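You operate a simulated robot arm through the tools that you are given. There is no shell and no other tool.

You run a simulated robot arm. Do the job below in one go: nothing can be reset, and whatever is moved stays where it is left.

JOB
Press the small cream book on the red one in the screw press.
Fine: pull the tray out, lay it on, tray in again, then screw down; stop with the needle in the green, never the red.

The check looks at the end state, three seconds after you hand in, the way a careful person would. Anything else that was tipped, shoved, dropped, spilled or broken makes it a failure.

ROBOT AND FRAMES
A 6-joint arm with a two-finger gripper, fixed in place. Base frame: the origin is at the foot of the arm, x ahead of it, y to its left, z up; the work surface is at about z = 0.72. Lengths are in m, angles in rad, forces in N, time in s.
Its first joint turns from -2.897 to 2.897 rad. Payload 2.45 kg.
Tool frame: the origin (TCP) lies between the finger pads and is the grasp point; the fingertips stand 0.02 m ahead of it; z points along the fingers, y is the line along which they close. Largest opening 0.14 m; the body of the gripper starts 0.168 m behind the TCP.
Orientation is that of the tool frame in the base frame, as [roll, pitch, yaw] about the fixed x, y, z axes, in that order (R = Rz(yaw) Ry(pitch) Rx(roll)). With the fingers straight down and closing along the base's y, the tool's x points along the base's -x, its y along +y and its z along -z.

CONTROLS
- The arm moves only by the tool nudge_tool. Its arguments are lists of equal length, an entry for each row: "translation": the shift along the tool's x, y, z in m, a list of three; "turn": the turn, a rotation vector about the tool's x, y, z in rad, a list of three; "jaw": the gripper command, from -1 (shut) to 1 (fully open), values between in proportion. In form: {"translation": [[tx, ty, tz], ...], "turn": [[ax, ay, az], ...], "jaw": [jaw, ...]}. A call has 1 to 20 rows; each row is the pose to reach, as a shift and turn from the pose commanded when the call began, along the tool's axes at that moment. A row lasts 0.2 s, in which the tool goes at most 0.05 m and 0.15 rad; a call with a longer step from one row to the next is refused whole, and so is a gripper value outside its range. A pose out of reach is approached as far as the arm can. The call stops where the force on the tool passes 40 N (or 10 N more than at its start, if that is more) or the arm is blocked; 0.2 s more then pass. The fingers move at their own pace (about 0.045 m/s each) and stop on an object; they squeeze with about 39 N. The grip force told is the motor's: it shows also when the fingers shut on nothing. Time passes only in rows, and 0.2 s behind the last, so rows that repeat a pose let the fingers close. The reply holds the time, the measured pose of the TCP, the force on the tool along the base axes, the opening and the grip force, in the units named above and with some noise, with the torque about the TCP (base axes, N m) and any sound that the robot's microphone picked up.
- Cameras (640 x 400 px; columns grow to the right, rows downward): "scene" is fixed at [0.0492, 0.4997, 1.3172]; the picture's right is [-0.58, -0.82, 0.00], its down [-0.28, 0.20, -0.94] and it looks along [0.77, -0.54, -0.34] (base axes); focal length 325 px, centre (320, 200). "wrist" rides on the gripper at [0.078, 0.011, -0.209] in the tool frame; the picture's right is [-0.14, 0.99, 0.00], its down [-0.92, -0.13, -0.37] and it looks along [-0.37, -0.05, 0.93] (tool axes); focal length 280 px, centre (320, 200). There is no depth. A picture from a camera that has moved, and an enlarged one, comes with that camera's place and axes in the base frame and with its lens.
- camera(camera): a new picture of that camera. It takes no simulated time.
- zoom(camera, box): a new picture of the part [left, top, right, bottom] of that camera's present view, enlarged. It takes no simulated time.
- job_done(): hands the job in; it is judged then, once.

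Places have to be worked out from the pictures, the camera data and where the tool is seen. Open the gripper and draw the arm clear of the work before you hand the job in, unless the task says otherwise.

The tools are called as a command line: name --argument value ..., lists and objects as JSON in quotes. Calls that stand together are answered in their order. nudge_tool: Moves the arm, as the interface text tells. Its arguments: {"type":"object","properties":{"translation":{"type":"array","items":{"type":"array","items":{"type":"number"}}},"turn":{"type":"array","items":{"type":"array","items":{"type":"number"}}},"jaw":{"type":"array","items":{"type":"number"}}},"required":["translation","turn","jaw"]} The other tools are called the same way: camera (camera) takes a picture; zoom (camera, box) takes an enlarged picture of a part of a camera's view; job_done () hands the job in.

At the start:

```text
time: 0.0
tool_pos: [0.5977, -0.2, 1.2553]
ee_rot: [3.141, -0.001, 3.141]
ft_force: [-0.8, -0.1, -1.0]
ft_torque: [0.04, -0.01, 0.01]
gripper_width: 0.1401
grasp_force: 0.0
```

scene: 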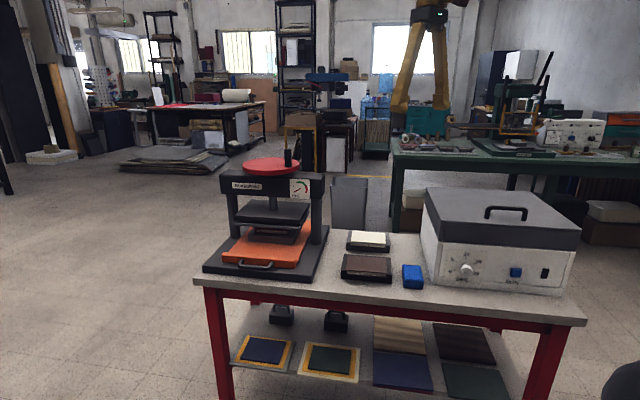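
wrist: 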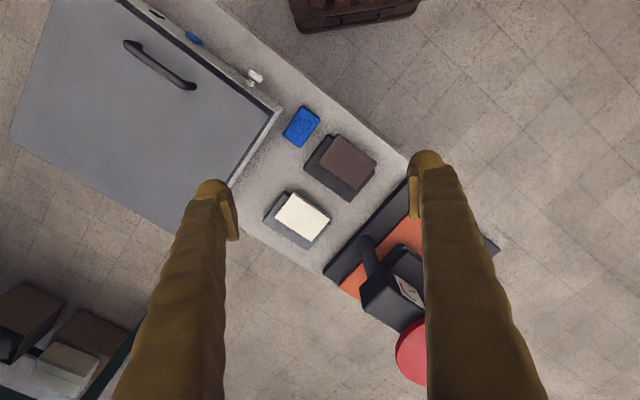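

I start by looking closely at the press, books and table from both cameras.

zoom --camera "scene" --box '[190, 140, 350, 290]'

zoom --camera "scene" --box '[310, 210, 450, 300]'

zoom --camera "wrist" --box '[240, 90, 520, 390]'

```text
2.67 times, centred on (270, 215) of scene
camera zoom: at [0.0492, 0.4997, 1.3172], right [-0.58, -0.82, 0.0], down [-0.28, 0.2, -0.94], along [0.77, -0.54, -0.34], focal length 866 px, centre (453, 160)
```

zoom: 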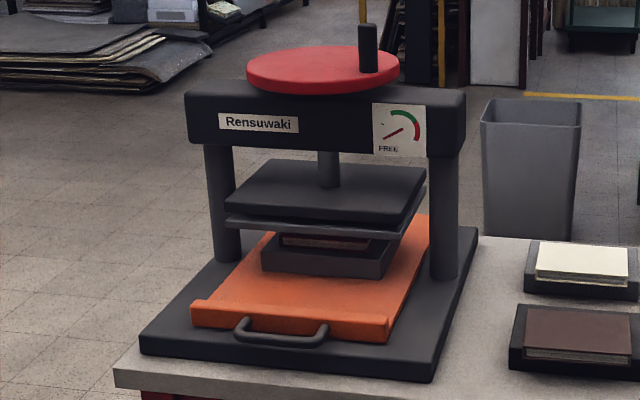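

```text
4.44 times, centred on (380, 255) of scene
camera zoom: at [0.0492, 0.4997, 1.3172], right [-0.58, -0.82, 0.0], down [-0.28, 0.2, -0.94], along [0.77, -0.54, -0.34], focal length 1443 px, centre (53, -44)
```

zoom: 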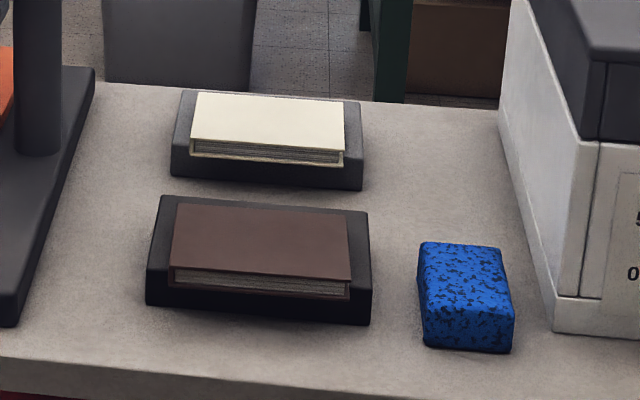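

```text
1.33 times, centred on (380, 240) of wrist
camera zoom: at [0.5192, -0.1879, 1.4647], right [0.14, 0.99, 0.0], down [0.92, -0.13, 0.37], along [0.37, -0.05, -0.93], focal length 374 px, centre (240, 147)
```

zoom: 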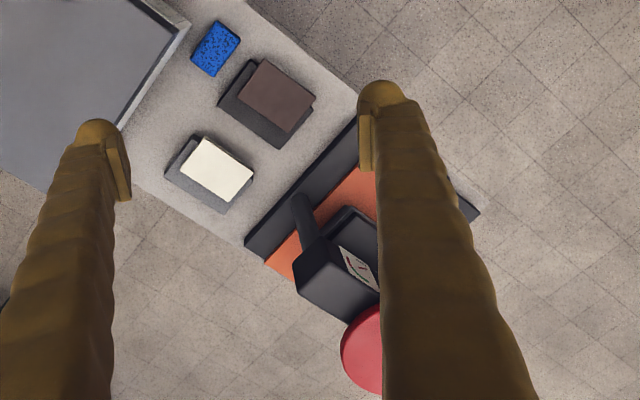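

The press stands at about (1.04, 0.02), turned 45°, with its tray handle near (0.925, 0.14, 0.76). The cream book is near (0.84, -0.28). I move the wrist camera toward the handle with the tool yawed 45° for a closer look.

nudge_tool --translation '[[-0.0152, 0.04, 0.0105], [-0.0304, 0.08, 0.021], [-0.0456, 0.12, 0.0315], [-0.0608, 0.16, 0.042], [-0.076, 0.2, 0.0525], [-0.0912, 0.24, 0.063], [-0.1064, 0.28, 0.0735], [-0.1216, 0.32, 0.084], [-0.1368, 0.36, 0.0945], [-0.152, 0.4, 0.105]]' --turn '[[0, 0, -0.0785], [0, 0, -0.157], [0, 0, -0.2355], [0, 0, -0.314], [0, 0, -0.3925], [0, 0, -0.471], [0, 0, -0.5495], [0, 0, -0.628], [0, 0, -0.7065], [0, 0, -0.785]]' --jaw '[1, 1, 1, 1, 1, 1, 1, 1, 1, 1]'

camera --camera "wrist"

camera --camera "scene"

```text
time: 2.2
tool_pos: [0.7495, 0.1999, 1.1509]
ee_rot: [-3.141, 0.001, -2.355]
ft_force: [0.7, 0.7, 0.5]
ft_torque: [-0.01, -0.04, -0.01]
gripper_width: 0.1399
grasp_force: 0.1
```

```text
taken
camera wrist: at [0.6866, 0.1531, 1.3599], right [-0.6, 0.8, 0.0], down [0.74, 0.56, 0.37], along [0.29, 0.22, -0.93], focal length 280 px, centre (320, 200)
```

wrist: 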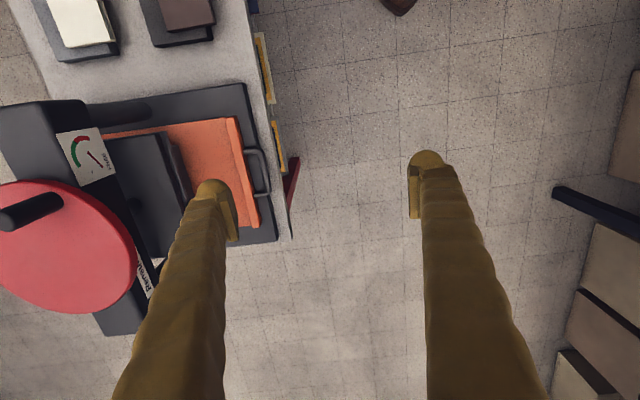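

```text
taken
```

scene: 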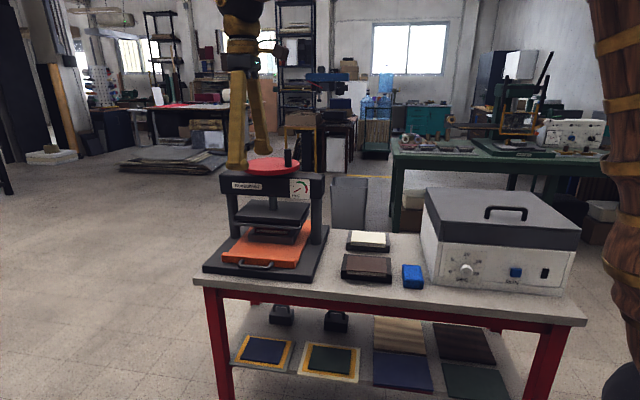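

The handle bar centre works out at about (0.89, 0.153, 0.77) from both views. I zoom in to check its height and shape.

zoom --camera "wrist" --box '[80, 70, 320, 260]'

zoom --camera "scene" --box '[200, 215, 330, 290]'

zoom --camera "scene" --box '[220, 165, 330, 255]'

```text
2.11 times, centred on (200, 165) of wrist
camera zoom: at [0.6866, 0.1531, 1.3599], right [-0.6, 0.8, 0.0], down [0.74, 0.56, 0.37], along [0.29, 0.22, -0.93], focal length 590 px, centre (573, 274)
```

zoom: 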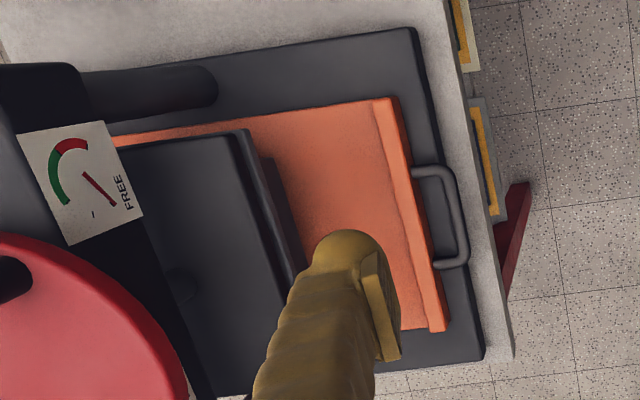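

```text
4.92 times, centred on (265, 252) of scene
camera zoom: at [0.0492, 0.4997, 1.3172], right [-0.58, -0.82, 0.0], down [-0.28, 0.2, -0.94], along [0.77, -0.54, -0.34], focal length 1599 px, centre (591, -58)
```

zoom: 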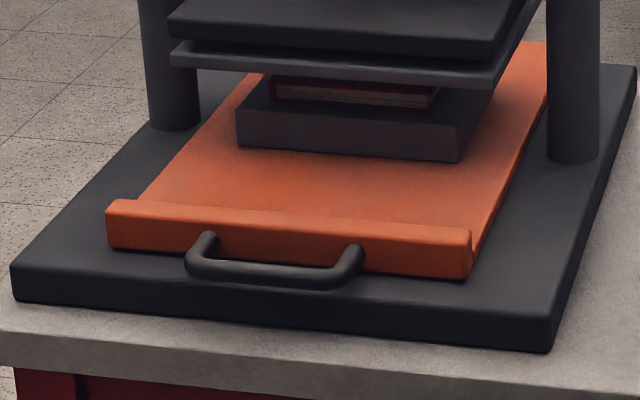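

```text
4.44 times, centred on (275, 210) of scene
camera zoom: at [0.0492, 0.4997, 1.3172], right [-0.58, -0.82, 0.0], down [-0.28, 0.2, -0.94], along [0.77, -0.54, -0.34], focal length 1443 px, centre (520, 156)
```

zoom: 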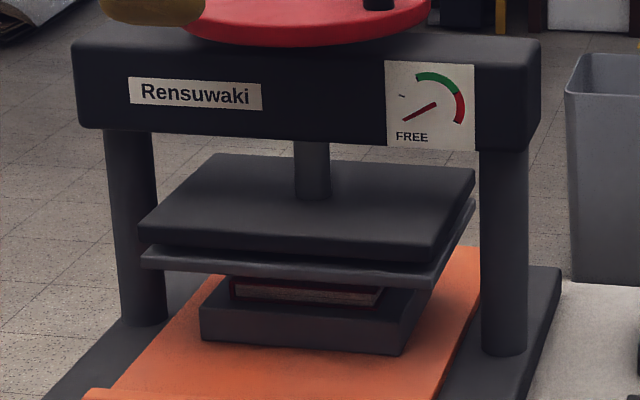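

The lip, bar and base heights come to about 0.784, 0.767 and 0.75, and the lip lies at about 44–45°. I close the jaws to about 3 cm and hover above the handle bar to verify the alignment.

nudge_tool --translation '[[-0.0086, -0.0162, 0.035], [-0.0172, -0.0324, 0.07], [-0.0257, -0.0485, 0.105], [-0.0343, -0.0647, 0.14], [-0.0429, -0.0809, 0.175], [-0.0515, -0.0971, 0.21], [-0.06, -0.1132, 0.245], [-0.0686, -0.1294, 0.28], [-0.0686, -0.1294, 0.28]]' --turn '[[0, 0, 0], [0, 0, 0], [0, 0, 0], [0, 0, 0], [0, 0, 0], [0, 0, 0], [0, 0, 0], [0, 0, 0], [0, 0, 0]]' --jaw '[-0.5, -0.5, -0.5, -0.5, -0.5, -0.5, -0.5, -0.5, -0.5]'

camera --camera "wrist"

zoom --camera "scene" --box '[200, 170, 330, 290]'

```text
time: 4.2
tool_pos: [0.889, 0.1595, 0.8693]
ee_rot: [-3.141, 0.001, -2.354]
ft_force: [-0.7, -0.2, 0.4]
ft_torque: [0.0, 0.0, 0.04]
gripper_width: 0.035
grasp_force: 0.0
```

```text
taken
camera wrist: at [0.8272, 0.1124, 1.0784], right [-0.6, 0.8, 0.0], down [0.74, 0.56, 0.37], along [0.29, 0.22, -0.93], focal length 280 px, centre (320, 200)
```

wrist: 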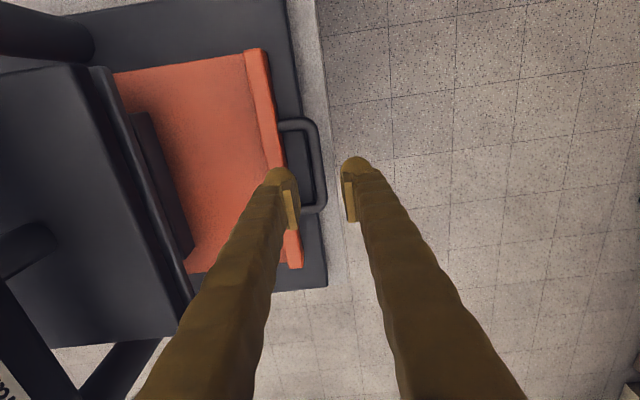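

```text
3.33 times, centred on (265, 230) of scene
camera zoom: at [0.0492, 0.4997, 1.3172], right [-0.58, -0.82, 0.0], down [-0.28, 0.2, -0.94], along [0.77, -0.54, -0.34], focal length 1083 px, centre (503, 100)
```

zoom: 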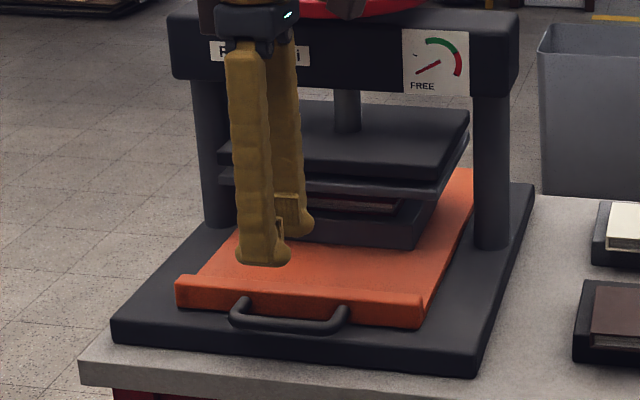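

The bar centre measures (0.894, 0.159) and the TCP is at (0.889, 0.1595), so only about 4 mm of shift along the tool's y is needed. I descend so the fingers straddle the bar, keeping them partly open.

nudge_tool --translation '[[-0.002, -0.004, 0.02], [-0.002, -0.004, 0.045], [-0.002, -0.004, 0.07], [-0.002, -0.004, 0.085], [-0.002, -0.004, 0.092]]' --turn '[[0, 0, 0], [0, 0, 0], [0, 0, 0], [0, 0, 0], [0, 0, 0]]' --jaw '[-0.54, -0.54, -0.54, -0.54, -0.54]'

camera --camera "wrist"

zoom --camera "scene" --box '[200, 215, 330, 290]'

```text
time: 5.2
tool_pos: [0.894, 0.157, 0.7927]
ee_rot: [-3.139, 0.0, -2.356]
ft_force: [-10.8, 0.3, 15.9]
ft_torque: [-0.53, -0.09, -0.29]
gripper_width: 0.0277
grasp_force: 0.1
stopped in row 5: the force on the tool passed its limit at 198 N (the readings are from after the stop); the commanded pose is now the measured one
```

```text
taken
camera wrist: at [0.8307, 0.1101, 1.0005], right [-0.6, 0.8, 0.0], down [0.74, 0.56, 0.37], along [0.3, 0.22, -0.93], focal length 280 px, centre (320, 200)
```

wrist: 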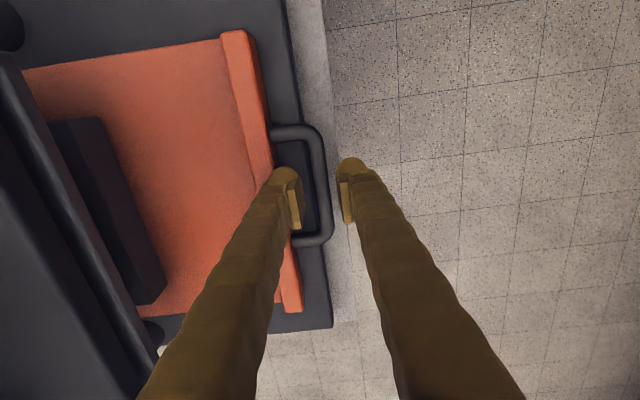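

```text
4.92 times, centred on (265, 252) of scene
camera zoom: at [0.0492, 0.4997, 1.3172], right [-0.58, -0.82, 0.0], down [-0.28, 0.2, -0.94], along [0.77, -0.54, -0.34], focal length 1599 px, centre (591, -58)
```

zoom: 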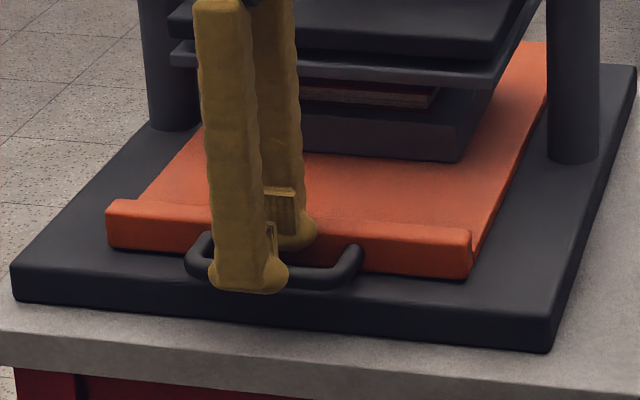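

The tip stopped at about z 0.773, and the torque points to contact on the inner finger, probably the lip edge. I zoom in before adjusting.

zoom --camera "wrist" --box '[230, 110, 390, 250]'

zoom --camera "scene" --box '[230, 240, 290, 280]'

```text
2.86 times, centred on (310, 180) of wrist
camera zoom: at [0.8307, 0.1101, 1.0005], right [-0.6, 0.8, 0.0], down [0.74, 0.56, 0.37], along [0.3, 0.22, -0.93], focal length 801 px, centre (349, 257)
```

zoom: 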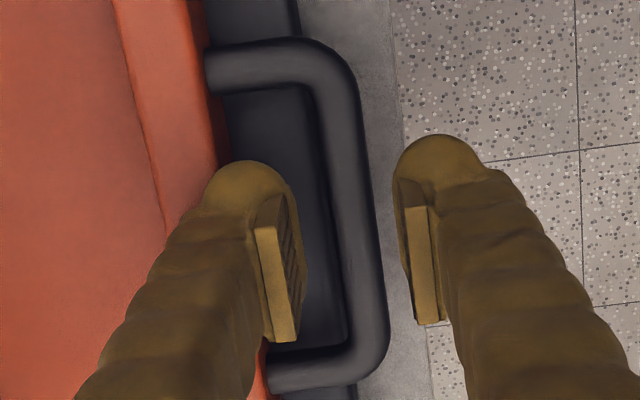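

```text
10.00 times, centred on (260, 260) of scene
camera zoom: at [0.0492, 0.4997, 1.3172], right [-0.58, -0.82, 0.0], down [-0.28, 0.2, -0.94], along [0.77, -0.54, -0.34], focal length 3248 px, centre (920, -400)
```

zoom: 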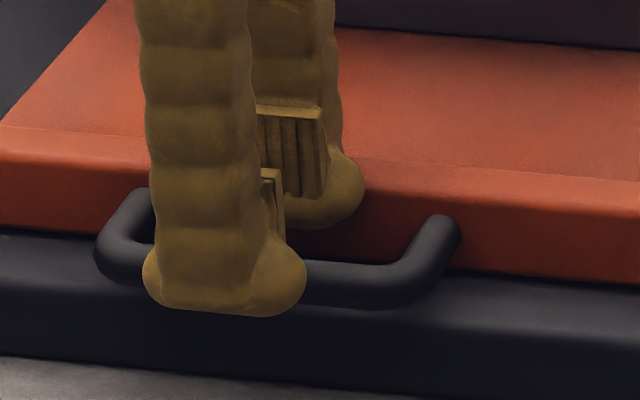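

The rounded fingertip is about 25 mm thick and was sitting on the lip edge. I rise, narrow the jaws to about 24 mm, shift 3.5 mm outward and descend again slowly.

nudge_tool --translation '[[0, 0, -0.02], [0, 0.0035, -0.02], [0, 0.0035, -0.02], [0, 0.0035, -0.01], [0, 0.0035, 0.0], [0, 0.0035, 0.006], [0, 0.0035, 0.012], [0, 0.0035, 0.016], [0, 0.0035, 0.018]]' --turn '[[0, 0, 0], [0, 0, 0], [0, 0, 0], [0, 0, 0], [0, 0, 0], [0, 0, 0], [0, 0, 0], [0, 0, 0], [0, 0, 0]]' --jaw '[-0.66, -0.66, -0.66, -0.66, -0.66, -0.66, -0.66, -0.66, -0.66]'

zoom --camera "wrist" --box '[230, 110, 390, 250]'

zoom --camera "scene" --box '[200, 215, 330, 290]'

```text
time: 6.5
tool_pos: [0.8941, 0.1595, 0.7926]
ee_rot: [-3.135, 0.006, -2.356]
ft_force: [-1.2, -0.3, 6.0]
ft_torque: [-0.19, -0.09, -0.02]
gripper_width: 0.0237
grasp_force: 0.2
stopped in row 6: the force on the tool passed its limit at 52 N (the readings are from after the stop); the commanded pose is now the measured one
```

```text
2.86 times, centred on (310, 180) of wrist
camera zoom: at [0.8297, 0.1123, 1.0005], right [-0.6, 0.8, 0.0], down [0.74, 0.56, 0.37], along [0.3, 0.22, -0.93], focal length 801 px, centre (349, 257)
```

zoom: 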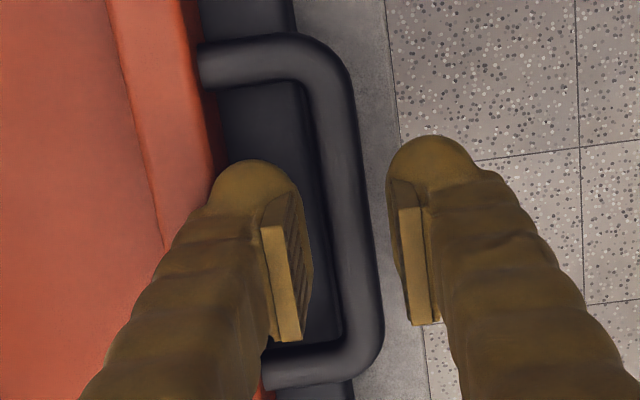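

```text
4.92 times, centred on (265, 252) of scene
camera zoom: at [0.0492, 0.4997, 1.3172], right [-0.58, -0.82, 0.0], down [-0.28, 0.2, -0.94], along [0.77, -0.54, -0.34], focal length 1599 px, centre (591, -58)
```

zoom: 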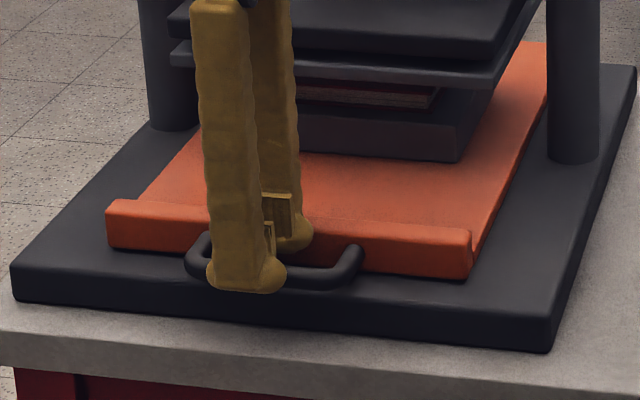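

Contact is again on the inner finger, about 32–38 mm inward, so it is still the lip edge. I shift another 2.5 mm outward so the inner pad nearly touches the bar, and try again slowly.

nudge_tool --translation '[[0, 0.0015, -0.012], [0, 0.003, -0.012], [0, 0.003, -0.008], [0, 0.003, -0.004], [0, 0.003, -0.001], [0, 0.003, 0.002], [0, 0.003, 0.005], [0, 0.003, 0.008], [0, 0.003, 0.011], [0, 0.003, 0.014], [0, 0.003, 0.014]]' --turn '[[0, 0, 0], [0, 0, 0], [0, 0, 0], [0, 0, 0], [0, 0, 0], [0, 0, 0], [0, 0, 0], [0, 0, 0], [0, 0, 0], [0, 0, 0], [0, 0, 0]]' --jaw '[-0.66, -0.66, -0.66, -0.66, -0.66, -0.66, -0.66, -0.66, -0.66, -0.66, -0.66]'

zoom --camera "wrist" --box '[230, 110, 390, 250]'

zoom --camera "scene" --box '[230, 240, 290, 280]'

```text
time: 8.9
tool_pos: [0.8917, 0.1609, 0.7773]
ee_rot: [-3.139, 0.003, -2.356]
ft_force: [-0.3, 0.0, -0.6]
ft_torque: [0.0, 0.02, -0.01]
gripper_width: 0.0236
grasp_force: 0.1
```

```text
2.86 times, centred on (310, 180) of wrist
camera zoom: at [0.8273, 0.1148, 0.9859], right [-0.6, 0.8, 0.0], down [0.74, 0.56, 0.37], along [0.3, 0.22, -0.93], focal length 801 px, centre (349, 257)
```

zoom: 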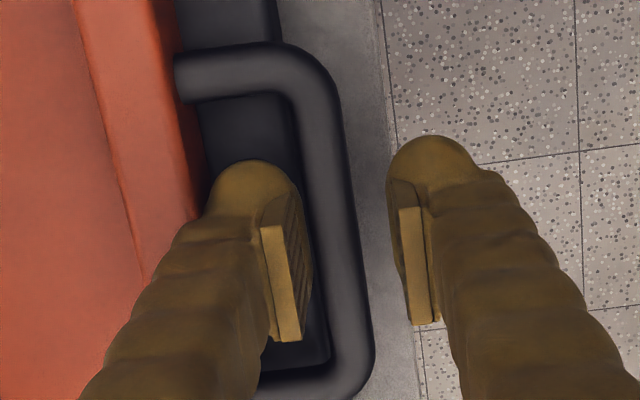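

```text
10.00 times, centred on (260, 260) of scene
camera zoom: at [0.0492, 0.4997, 1.3172], right [-0.58, -0.82, 0.0], down [-0.28, 0.2, -0.94], along [0.77, -0.54, -0.34], focal length 3248 px, centre (920, -400)
```

zoom: 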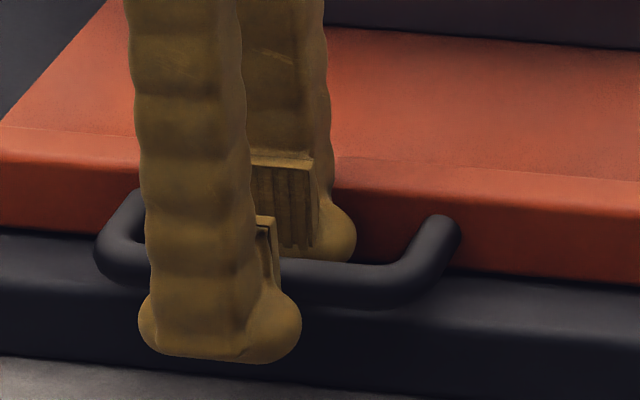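

The fingers now straddle the bar without contact, TCP z 0.777. I close on the bar.

nudge_tool --translation '[[0, 0, 0], [0, 0, 0], [0, 0, 0]]' --turn '[[0, 0, 0], [0, 0, 0], [0, 0, 0]]' --jaw '[-0.8, -1, -1]'

```text
time: 9.8
tool_pos: [0.8919, 0.1622, 0.7776]
ee_rot: [-3.139, 0.004, -2.355]
ft_force: [1.2, -1.4, -1.7]
ft_torque: [0.0, -0.04, 0.44]
gripper_width: 0.0129
grasp_force: 38.5
```

Firm grip on the bar. I pull the tray outward gently for 6 cm and check.

nudge_tool --translation '[[0, 0.005, 0], [0, 0.015, 0], [0, 0.025, 0], [0, 0.035, 0], [0, 0.045, 0], [0, 0.055, 0], [0, 0.06, 0]]' --turn '[[0, 0, 0], [0, 0, 0], [0, 0, 0], [0, 0, 0], [0, 0, 0], [0, 0, 0], [0, 0, 0]]' --jaw '[-1, -1, -1, -1, -1, -1, -1]'

zoom --camera "scene" --box '[180, 150, 350, 290]'

camera --camera "wrist"

```text
time: 11.3
tool_pos: [0.8499, 0.2035, 0.7762]
ee_rot: [-3.137, 0.006, -2.355]
ft_force: [-0.6, -4.4, 18.6]
ft_torque: [-0.14, 0.08, 0.42]
gripper_width: 0.0126
grasp_force: 39.1
```

```text
2.86 times, centred on (265, 220) of scene
camera zoom: at [0.0492, 0.4997, 1.3172], right [-0.58, -0.82, 0.0], down [-0.28, 0.2, -0.94], along [0.77, -0.54, -0.34], focal length 928 px, centre (477, 143)
```

zoom: 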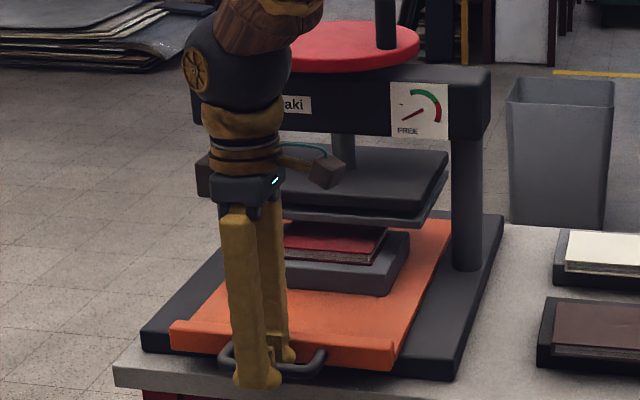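

```text
taken
camera wrist: at [0.785, 0.1566, 0.9858], right [-0.6, 0.8, 0.0], down [0.74, 0.56, 0.37], along [0.3, 0.22, -0.93], focal length 280 px, centre (320, 200)
```

wrist: 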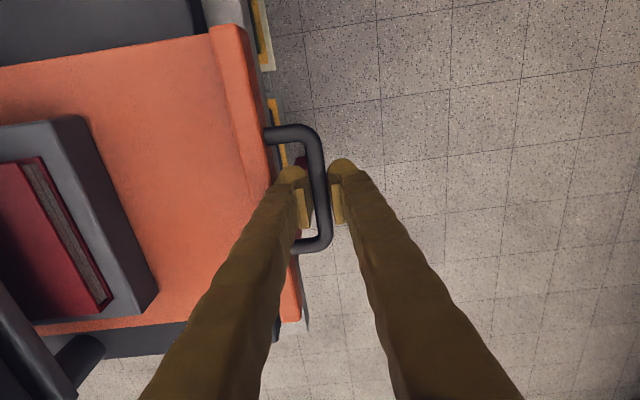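

The tray with its stand and the red book slides out, and the platen stays put. I keep pulling, another 13 cm, about 1 mm higher to relieve the vertical load.

nudge_tool --translation '[[0, 0.005, -0.001], [0, 0.015, -0.001], [0, 0.03, -0.001], [0, 0.045, -0.001], [0, 0.06, -0.001], [0, 0.075, -0.001], [0, 0.09, -0.001], [0, 0.105, -0.001], [0, 0.115, -0.001], [0, 0.122, -0.001], [0, 0.127, -0.001], [0, 0.13, -0.001]]' --turn '[[0, 0, 0], [0, 0, 0], [0, 0, 0], [0, 0, 0], [0, 0, 0], [0, 0, 0], [0, 0, 0], [0, 0, 0], [0, 0, 0], [0, 0, 0], [0, 0, 0], [0, 0, 0]]' --jaw '[-1, -1, -1, -1, -1, -1, -1, -1, -1, -1, -1, -1]'

camera --camera "scene"

camera --camera "wrist"

```text
time: 13.9
tool_pos: [0.7581, 0.2961, 0.7774]
ee_rot: [-3.138, 0.003, -2.355]
ft_force: [4.3, 0.5, 3.5]
ft_torque: [0.01, -0.05, 0.78]
gripper_width: 0.0129
grasp_force: 39.6
```

```text
taken
```

scene: 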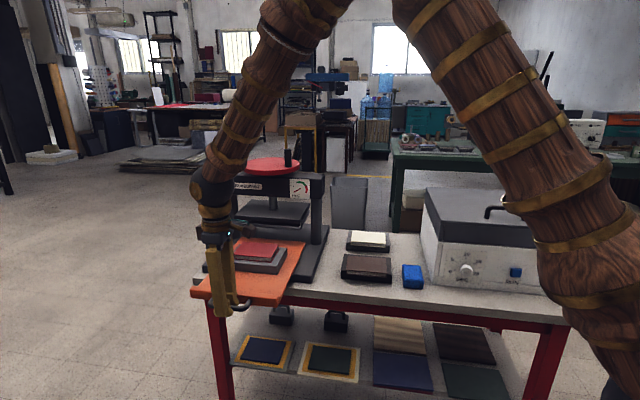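

```text
taken
camera wrist: at [0.693, 0.2488, 0.9862], right [-0.6, 0.8, 0.0], down [0.74, 0.56, 0.37], along [0.3, 0.22, -0.93], focal length 280 px, centre (320, 200)
```

wrist: 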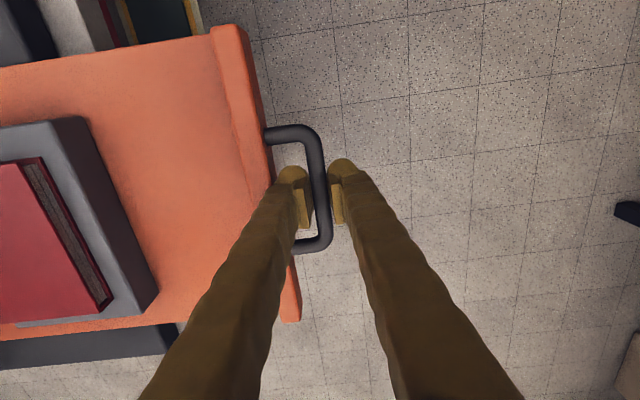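

The tray is 19 cm out and the red book looks clear of the platen. I check closely before releasing.

zoom --camera "scene" --box '[180, 150, 350, 310]'

```text
2.50 times, centred on (265, 230) of scene
camera zoom: at [0.0492, 0.4997, 1.3172], right [-0.58, -0.82, 0.0], down [-0.28, 0.2, -0.94], along [0.77, -0.54, -0.34], focal length 812 px, centre (458, 125)
```

zoom: 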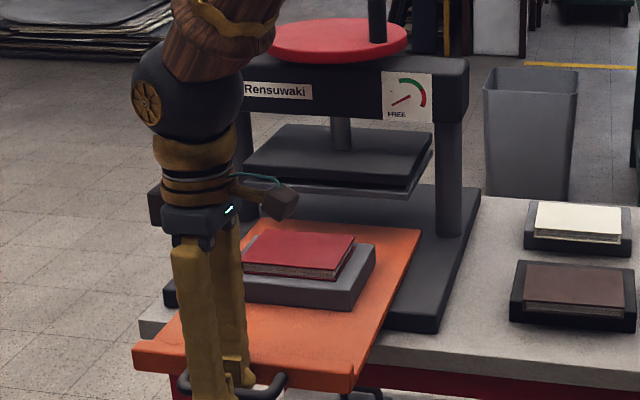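

The red book lies fully clear on its stand. I open the jaws slightly, rise straight up, and look from above.

nudge_tool --translation '[[0, 0, 0], [0, 0, 0], [0, 0, -0.02], [0, 0, -0.05], [0, 0, -0.09], [0, 0, -0.13], [0, 0, -0.17], [0, 0, -0.21], [0, 0, -0.25], [0, 0, -0.25]]' --turn '[[0, 0, 0], [0, 0, 0], [0, 0, 0], [0, 0, 0], [0, 0, 0], [0, 0, 0], [0, 0, 0], [0, 0, 0], [0, 0, 0], [0, 0, 0]]' --jaw '[-0.67, -0.67, -0.67, -0.67, 0, 0.5, 1, 1, 1, 1]'

camera --camera "wrist"

zoom --camera "scene" --box '[180, 150, 350, 310]'

```text
time: 16.1
tool_pos: [0.7575, 0.2963, 1.0268]
ee_rot: [-3.138, 0.003, -2.355]
ft_force: [0.6, 0.5, 0.3]
ft_torque: [0.03, 0.0, 0.04]
gripper_width: 0.1399
grasp_force: 0.2
```

```text
taken
camera wrist: at [0.6936, 0.249, 1.236], right [-0.6, 0.8, 0.0], down [0.74, 0.56, 0.37], along [0.3, 0.22, -0.93], focal length 280 px, centre (320, 200)
```

wrist: 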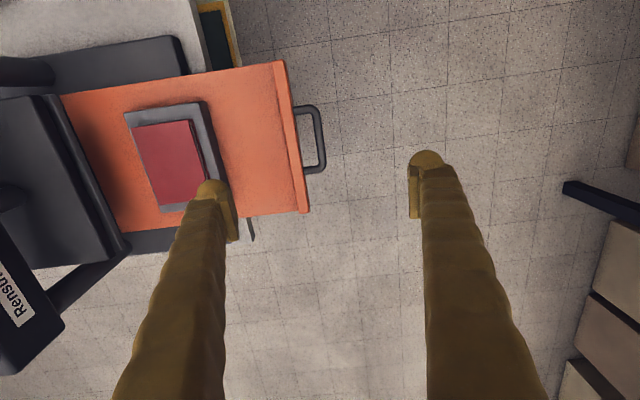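

```text
2.50 times, centred on (265, 230) of scene
camera zoom: at [0.0492, 0.4997, 1.3172], right [-0.58, -0.82, 0.0], down [-0.28, 0.2, -0.94], along [0.77, -0.54, -0.34], focal length 812 px, centre (458, 125)
```

zoom: 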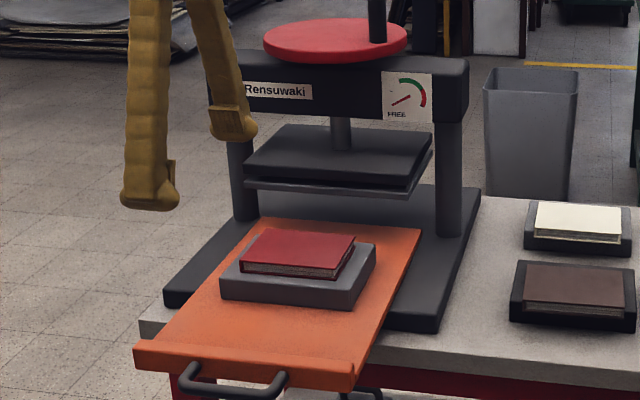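

I shift inward about 12 cm at the same height to look straight down on the red book.

nudge_tool --translation '[[0, -0.04, 0], [0, -0.08, 0], [0, -0.11, 0], [0, -0.12, 0]]' --turn '[[0, 0, 0], [0, 0, 0], [0, 0, 0], [0, 0, 0]]' --jaw '[1, 1, 1, 1]'

camera --camera "wrist"

```text
time: 17.1
tool_pos: [0.8401, 0.211, 1.0283]
ee_rot: [-3.139, 0.005, -2.357]
ft_force: [-0.4, 0.2, -0.2]
ft_torque: [0.0, 0.01, 0.0]
gripper_width: 0.1395
grasp_force: 0.1
```

```text
taken
camera wrist: at [0.7756, 0.1643, 1.2369], right [-0.6, 0.8, 0.0], down [0.74, 0.56, 0.37], along [0.3, 0.22, -0.93], focal length 280 px, centre (320, 200)
```

wrist: 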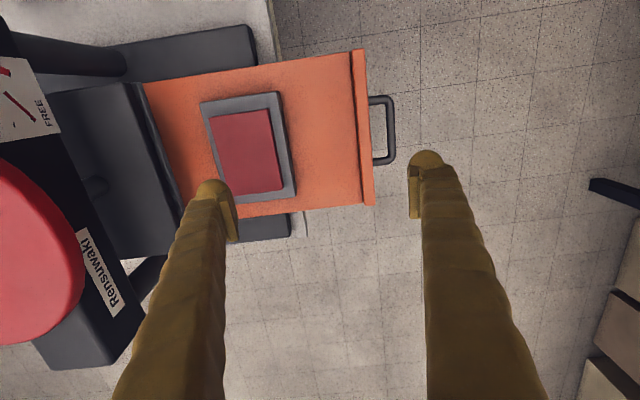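

I zoom in on this view to measure the red book, stand and tray precisely.

zoom --camera "wrist" --box '[120, 30, 400, 240]'

zoom --camera "scene" --box '[210, 190, 350, 310]'

```text
1.90 times, centred on (260, 135) of wrist
camera zoom: at [0.7756, 0.1643, 1.2369], right [-0.6, 0.8, 0.0], down [0.74, 0.56, 0.37], along [0.3, 0.22, -0.93], focal length 534 px, centre (434, 324)
```

zoom: 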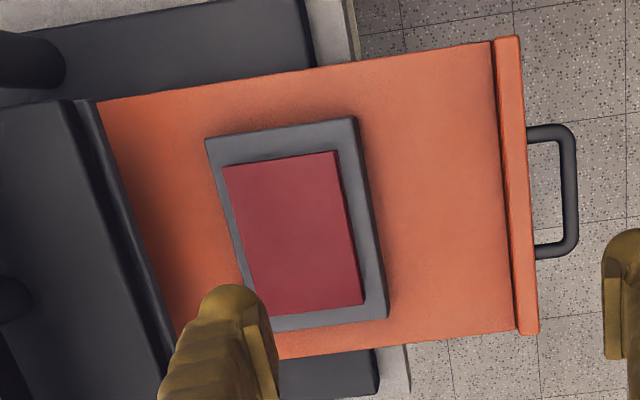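

```text
3.33 times, centred on (280, 250) of scene
camera zoom: at [0.0492, 0.4997, 1.3172], right [-0.58, -0.82, 0.0], down [-0.28, 0.2, -0.94], along [0.77, -0.54, -0.34], focal length 1083 px, centre (453, 33)
```

zoom: 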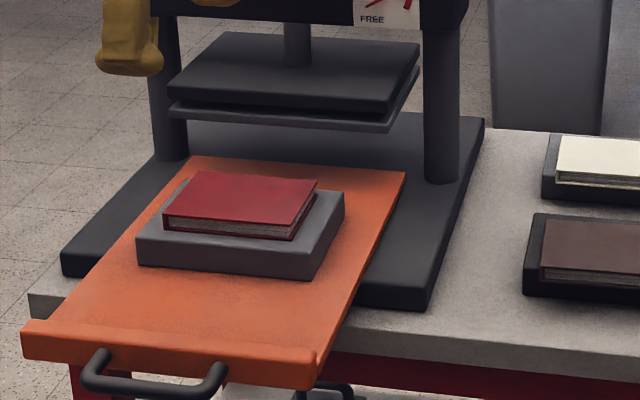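

The red book is centred at about (0.919, 0.133) with its top near z 0.813, about 0.123 × 0.092 m, long side at about 43–45°. Now I swing over, bowing away from the press, to look down on the cream book.

nudge_tool --translation '[[0.044, -0.0157, 0.0], [0.088, -0.0314, 0.0], [0.132, -0.0471, 0.0], [0.176, -0.0628, 0.0], [0.22, -0.0785, 0.0], [0.241, -0.122, 0.005], [0.262, -0.166, 0.01], [0.283, -0.209, 0.015], [0.304, -0.253, 0.02], [0.326, -0.296, 0.025], [0.347, -0.34, 0.03], [0.347, -0.34, 0.03]]' --turn '[[0, 0, 0], [0, 0, 0], [0, 0, 0], [0, 0, 0], [0, 0, 0], [0, 0, 0], [0, 0, 0], [0, 0, 0], [0, 0, 0], [0, 0, 0], [0, 0, 0], [0, 0, 0]]' --jaw '[1, 1, 1, 1, 1, 1, 1, 1, 1, 1, 1, 1]'

camera --camera "wrist"

camera --camera "scene"

```text
time: 19.8
tool_pos: [0.8357, -0.2745, 0.9977]
ee_rot: [-3.139, 0.004, -2.356]
ft_force: [-0.2, 0.1, -0.4]
ft_torque: [0.01, -0.01, 0.01]
gripper_width: 0.1399
grasp_force: 0.1
```

```text
taken
camera wrist: at [0.7719, -0.3223, 1.2061], right [-0.6, 0.8, 0.0], down [0.74, 0.56, 0.37], along [0.3, 0.22, -0.93], focal length 280 px, centre (320, 200)
```

wrist: 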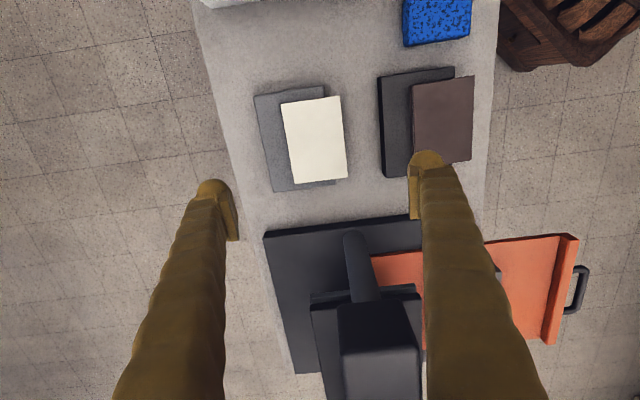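

```text
taken
```

scene: 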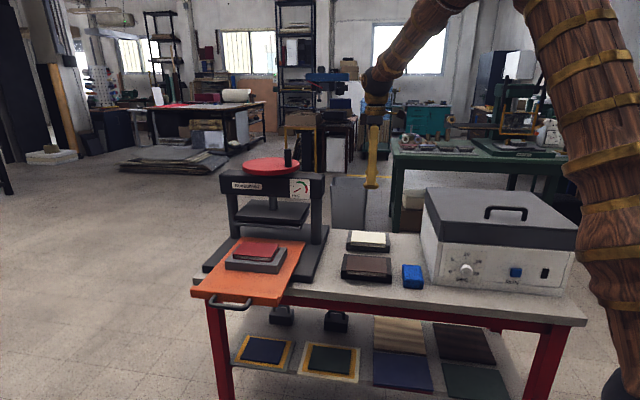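

zoom --camera "wrist" --box '[220, 60, 500, 230]'

zoom --camera "scene" --box '[335, 222, 400, 290]'

```text
2.29 times, centred on (360, 145) of wrist
camera zoom: at [0.7719, -0.3223, 1.2061], right [-0.6, 0.8, 0.0], down [0.74, 0.56, 0.37], along [0.3, 0.22, -0.93], focal length 641 px, centre (229, 326)
```

zoom: 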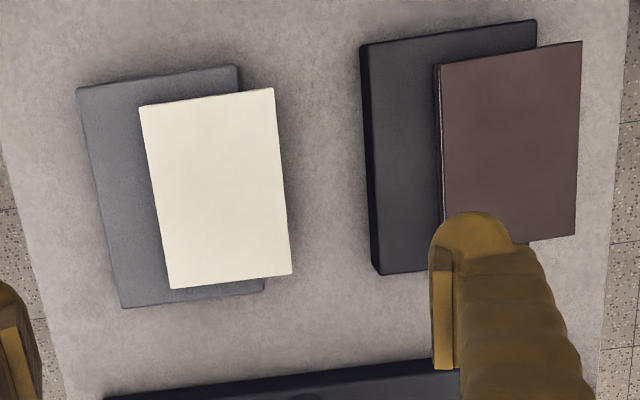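

```text
5.88 times, centred on (368, 256) of scene
camera zoom: at [0.0492, 0.4997, 1.3172], right [-0.58, -0.82, 0.0], down [-0.28, 0.2, -0.94], along [0.77, -0.54, -0.34], focal length 1910 px, centre (41, -129)
```

zoom: 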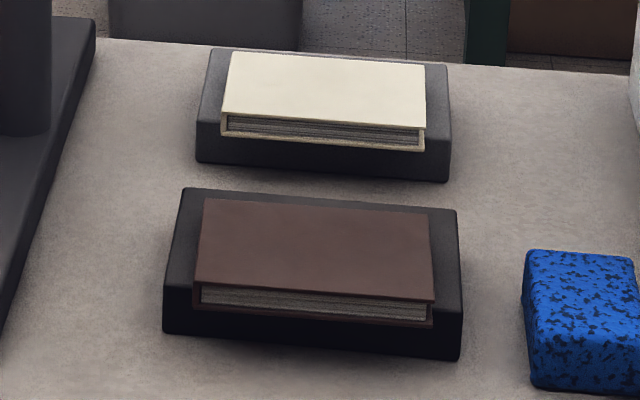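

The cream book is about 0.123 × 0.086 m, centred near (0.839, -0.280) with its top near 0.773. It overhangs its stand about 2 cm at the front. I line up over it with the jaws at 12 cm and descend to just above it, then check.

nudge_tool --translation '[[0.001, -0.003, 0.04], [0.002, -0.006, 0.08], [0.002, -0.006, 0.12], [0.002, -0.006, 0.15], [0.002, -0.006, 0.17], [0.002, -0.006, 0.17]]' --turn '[[0, 0, 0], [0, 0, 0], [0, 0, 0], [0, 0, 0], [0, 0, 0], [0, 0, 0]]' --jaw '[0.71, 0.71, 0.71, 0.71, 0.71, 0.71]'

camera --camera "wrist"

zoom --camera "scene" --box '[325, 200, 415, 290]'

```text
time: 21.1
tool_pos: [0.8389, -0.2801, 0.8285]
ee_rot: [-3.138, 0.005, -2.356]
ft_force: [-0.7, -0.9, -0.6]
ft_torque: [-0.01, -0.01, 0.0]
gripper_width: 0.1198
grasp_force: 0.0
```

```text
taken
camera wrist: at [0.7748, -0.328, 1.0362], right [-0.6, 0.8, 0.0], down [0.74, 0.56, 0.37], along [0.3, 0.22, -0.93], focal length 280 px, centre (320, 200)
```

wrist: 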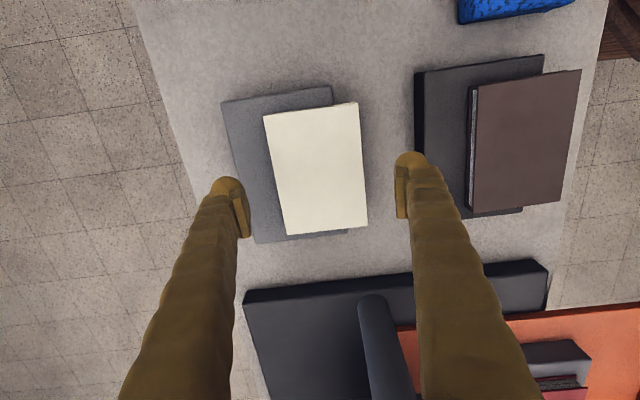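

```text
4.44 times, centred on (370, 245) of scene
camera zoom: at [0.0492, 0.4997, 1.3172], right [-0.58, -0.82, 0.0], down [-0.28, 0.2, -0.94], along [0.77, -0.54, -0.34], focal length 1443 px, centre (98, 0)
```

zoom: 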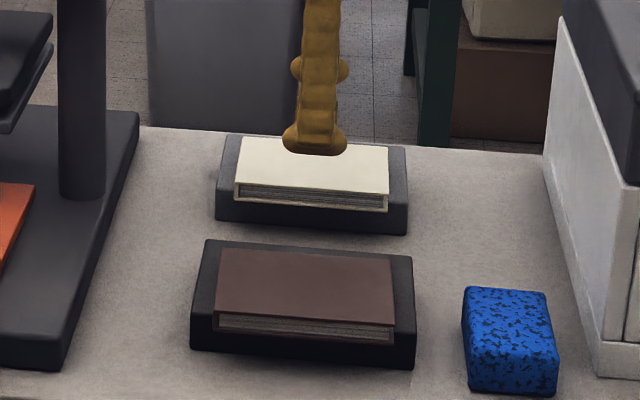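

The book is centred between the fingers within 1 mm. I descend to just above the stand top, with the tip at about z 0.76, slowing at the end.

nudge_tool --translation '[[0, 0, 0.015], [0, 0, 0.028], [0, 0, 0.036], [0, 0, 0.04], [0, 0, 0.043], [0, 0, 0.045], [0, 0, 0.047], [0, 0, 0.048], [0, 0, 0.048]]' --turn '[[0, 0, 0], [0, 0, 0], [0, 0, 0], [0, 0, 0], [0, 0, 0], [0, 0, 0], [0, 0, 0], [0, 0, 0], [0, 0, 0]]' --jaw '[0.71, 0.71, 0.71, 0.71, 0.71, 0.71, 0.71, 0.71, 0.71]'

camera --camera "wrist"

zoom --camera "scene" --box '[335, 215, 405, 265]'

```text
time: 23.1
tool_pos: [0.839, -0.2804, 0.78]
ee_rot: [-3.138, 0.005, -2.356]
ft_force: [0.6, -0.4, -0.4]
ft_torque: [0.03, 0.0, -0.03]
gripper_width: 0.1199
grasp_force: 0.0
```

```text
taken
camera wrist: at [0.7753, -0.3276, 0.9879], right [-0.6, 0.8, 0.0], down [0.74, 0.56, 0.37], along [0.3, 0.22, -0.93], focal length 280 px, centre (320, 200)
```

wrist: 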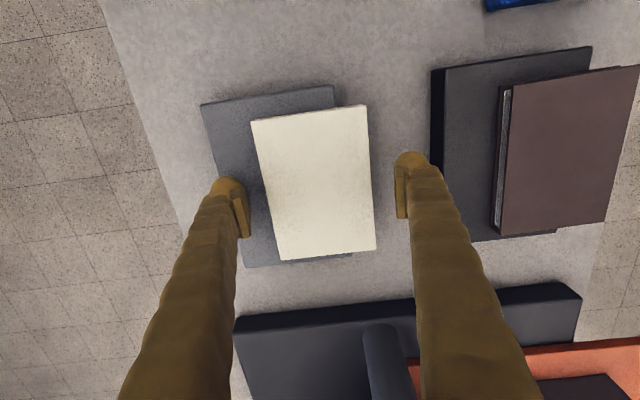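

```text
8.00 times, centred on (370, 240) of scene
camera zoom: at [0.0492, 0.4997, 1.3172], right [-0.58, -0.82, 0.0], down [-0.28, 0.2, -0.94], along [0.77, -0.54, -0.34], focal length 2598 px, centre (-80, -120)
```

zoom: 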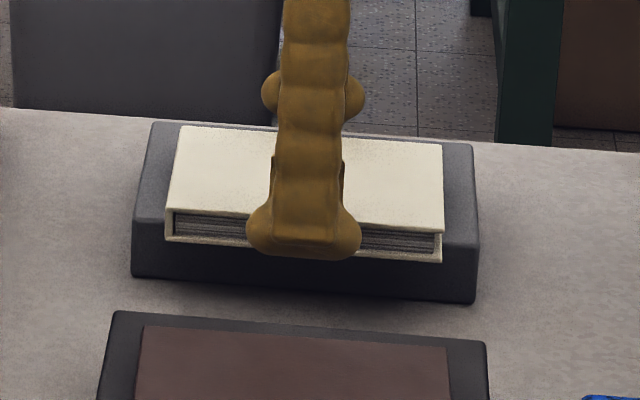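

No contact yet, and the tip is about 2–3 mm above the stand top. I lower 1.5 mm more and close on the book.

nudge_tool --translation '[[0, 0, 0.001], [0, 0, 0.0015], [0, 0, 0.0015], [0, 0, 0.0015], [0, 0, 0.0015], [0, 0, 0.0015], [0, 0, 0.0015]]' --turn '[[0, 0, 0], [0, 0, 0], [0, 0, 0], [0, 0, 0], [0, 0, 0], [0, 0, 0], [0, 0, 0]]' --jaw '[0.71, 0.71, 0.4, 0.2, 0, -0.2, -0.2]'

camera --camera "wrist"

zoom --camera "scene" --box '[335, 215, 405, 265]'

```text
time: 24.4
tool_pos: [0.8413, -0.28, 0.7855]
ee_rot: [-3.132, 0.008, -2.356]
ft_force: [-23.1, 11.5, 85.1]
ft_torque: [1.78, 2.31, 0.2]
gripper_width: 0.0723
grasp_force: 21.0
stopped in row 6: the force on the tool passed its limit at 48 N (the readings are from after the stop); the commanded pose is now the measured one
```

```text
taken
camera wrist: at [0.776, -0.3268, 0.9947], right [-0.6, 0.8, -0.01], down [0.74, 0.56, 0.38], along [0.31, 0.22, -0.93], focal length 280 px, centre (320, 200)
```

wrist: 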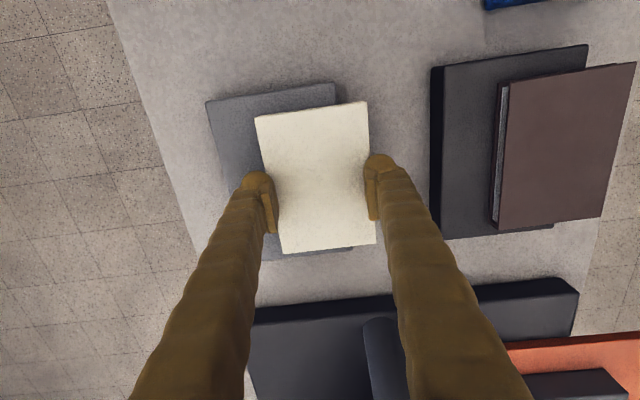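

```text
8.00 times, centred on (370, 240) of scene
camera zoom: at [0.0492, 0.4997, 1.3172], right [-0.58, -0.82, 0.0], down [-0.28, 0.2, -0.94], along [0.77, -0.54, -0.34], focal length 2598 px, centre (-80, -120)
```

zoom: 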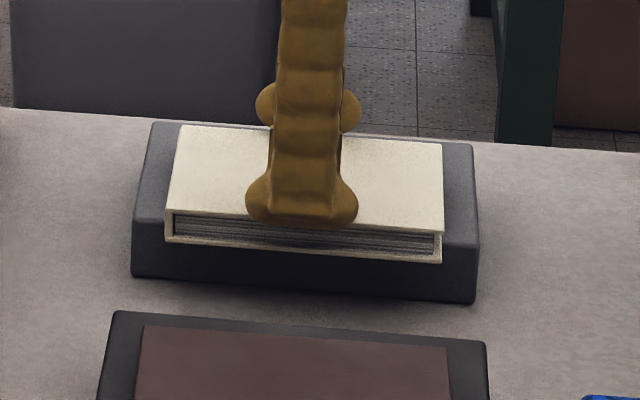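

The fingers rode up onto the book: the tips now rest on its top at about 0.7655, so the book sits about 1 cm lower than I judged. I back off upward, reopen and look.

nudge_tool --translation '[[0, 0, -0.01], [0, 0, -0.025], [0, 0, -0.04], [0, 0, -0.04], [0, 0, -0.04]]' --turn '[[0, 0, 0], [0, 0, 0], [0, 0, 0], [0, 0, 0], [0, 0, 0]]' --jaw '[0.0, 0.2, 0.71, 0.71, 0.71]'

camera --camera "wrist"

zoom --camera "scene" --box '[335, 205, 405, 265]'

```text
time: 25.6
tool_pos: [0.8398, -0.2805, 0.8191]
ee_rot: [-3.136, 0.005, -2.356]
ft_force: [-0.8, 0.3, 0.8]
ft_torque: [0.01, 0.04, -0.02]
gripper_width: 0.1197
grasp_force: 0.1
```

```text
taken
camera wrist: at [0.7754, -0.3275, 1.0288], right [-0.6, 0.8, -0.01], down [0.74, 0.56, 0.37], along [0.3, 0.22, -0.93], focal length 280 px, centre (320, 200)
```

wrist: 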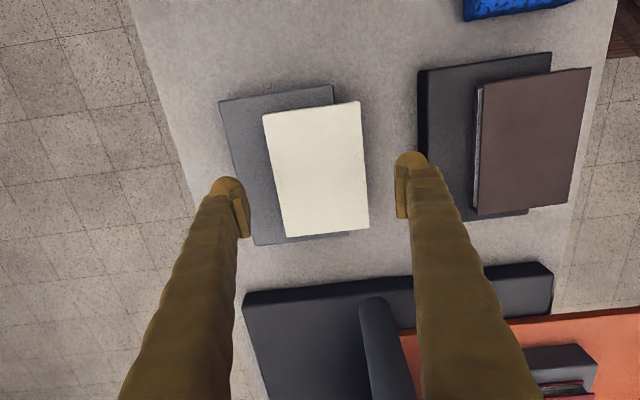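

```text
6.67 times, centred on (370, 235) of scene
camera zoom: at [0.0492, 0.4997, 1.3172], right [-0.58, -0.82, 0.0], down [-0.28, 0.2, -0.94], along [0.77, -0.54, -0.34], focal length 2165 px, centre (-13, -33)
```

zoom: 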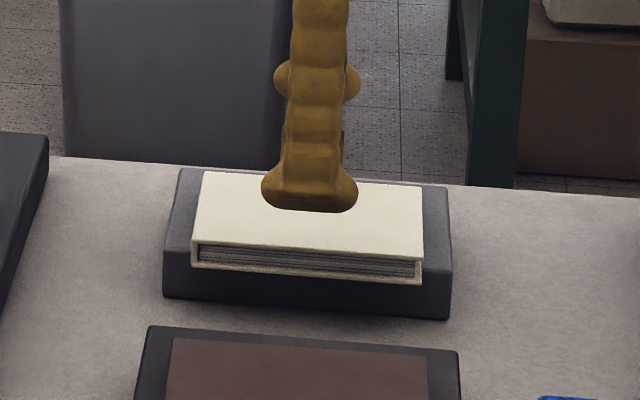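

The book has not moved. I descend again with the tips at about 0.751, below mid-thickness of the book and close to the stand top, approaching slowly.

nudge_tool --translation '[[0, 0, 0.015], [0, 0, 0.03], [0, 0, 0.038], [0, 0, 0.042], [0, 0, 0.044], [0, 0, 0.0455], [0, 0, 0.0465], [0, 0, 0.0475], [0, 0, 0.048]]' --turn '[[0, 0, 0], [0, 0, 0], [0, 0, 0], [0, 0, 0], [0, 0, 0], [0, 0, 0], [0, 0, 0], [0, 0, 0], [0, 0, 0]]' --jaw '[0.71, 0.71, 0.71, 0.71, 0.71, 0.71, 0.71, 0.71, 0.71]'

zoom --camera "scene" --box '[335, 215, 405, 265]'

zoom --camera "wrist" --box '[190, 80, 440, 270]'

```text
time: 27.6
tool_pos: [0.8408, -0.2796, 0.7741]
ee_rot: [-3.134, 0.005, -2.356]
ft_force: [0.6, -0.3, 0.8]
ft_torque: [0.02, -0.02, -0.03]
gripper_width: 0.1196
grasp_force: 0.0
```

```text
8.00 times, centred on (370, 240) of scene
camera zoom: at [0.0492, 0.4997, 1.3172], right [-0.58, -0.82, 0.0], down [-0.28, 0.2, -0.94], along [0.77, -0.54, -0.34], focal length 2598 px, centre (-80, -120)
```

zoom: 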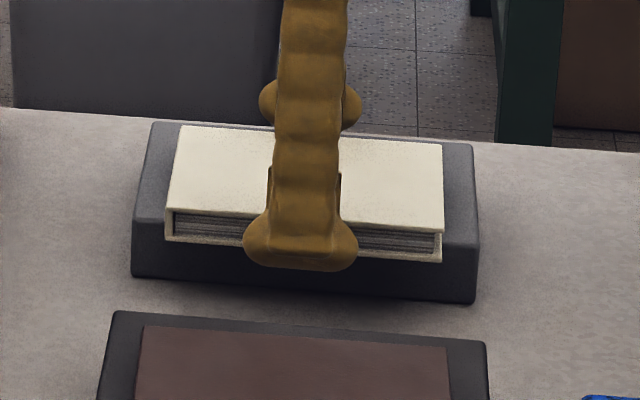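

```text
2.11 times, centred on (315, 175) of wrist
camera zoom: at [0.776, -0.3273, 0.9818], right [-0.6, 0.8, -0.01], down [0.74, 0.56, 0.37], along [0.3, 0.22, -0.93], focal length 590 px, centre (330, 253)
```

zoom: 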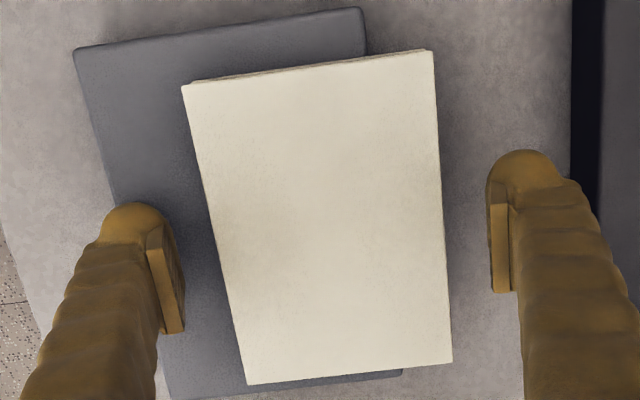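

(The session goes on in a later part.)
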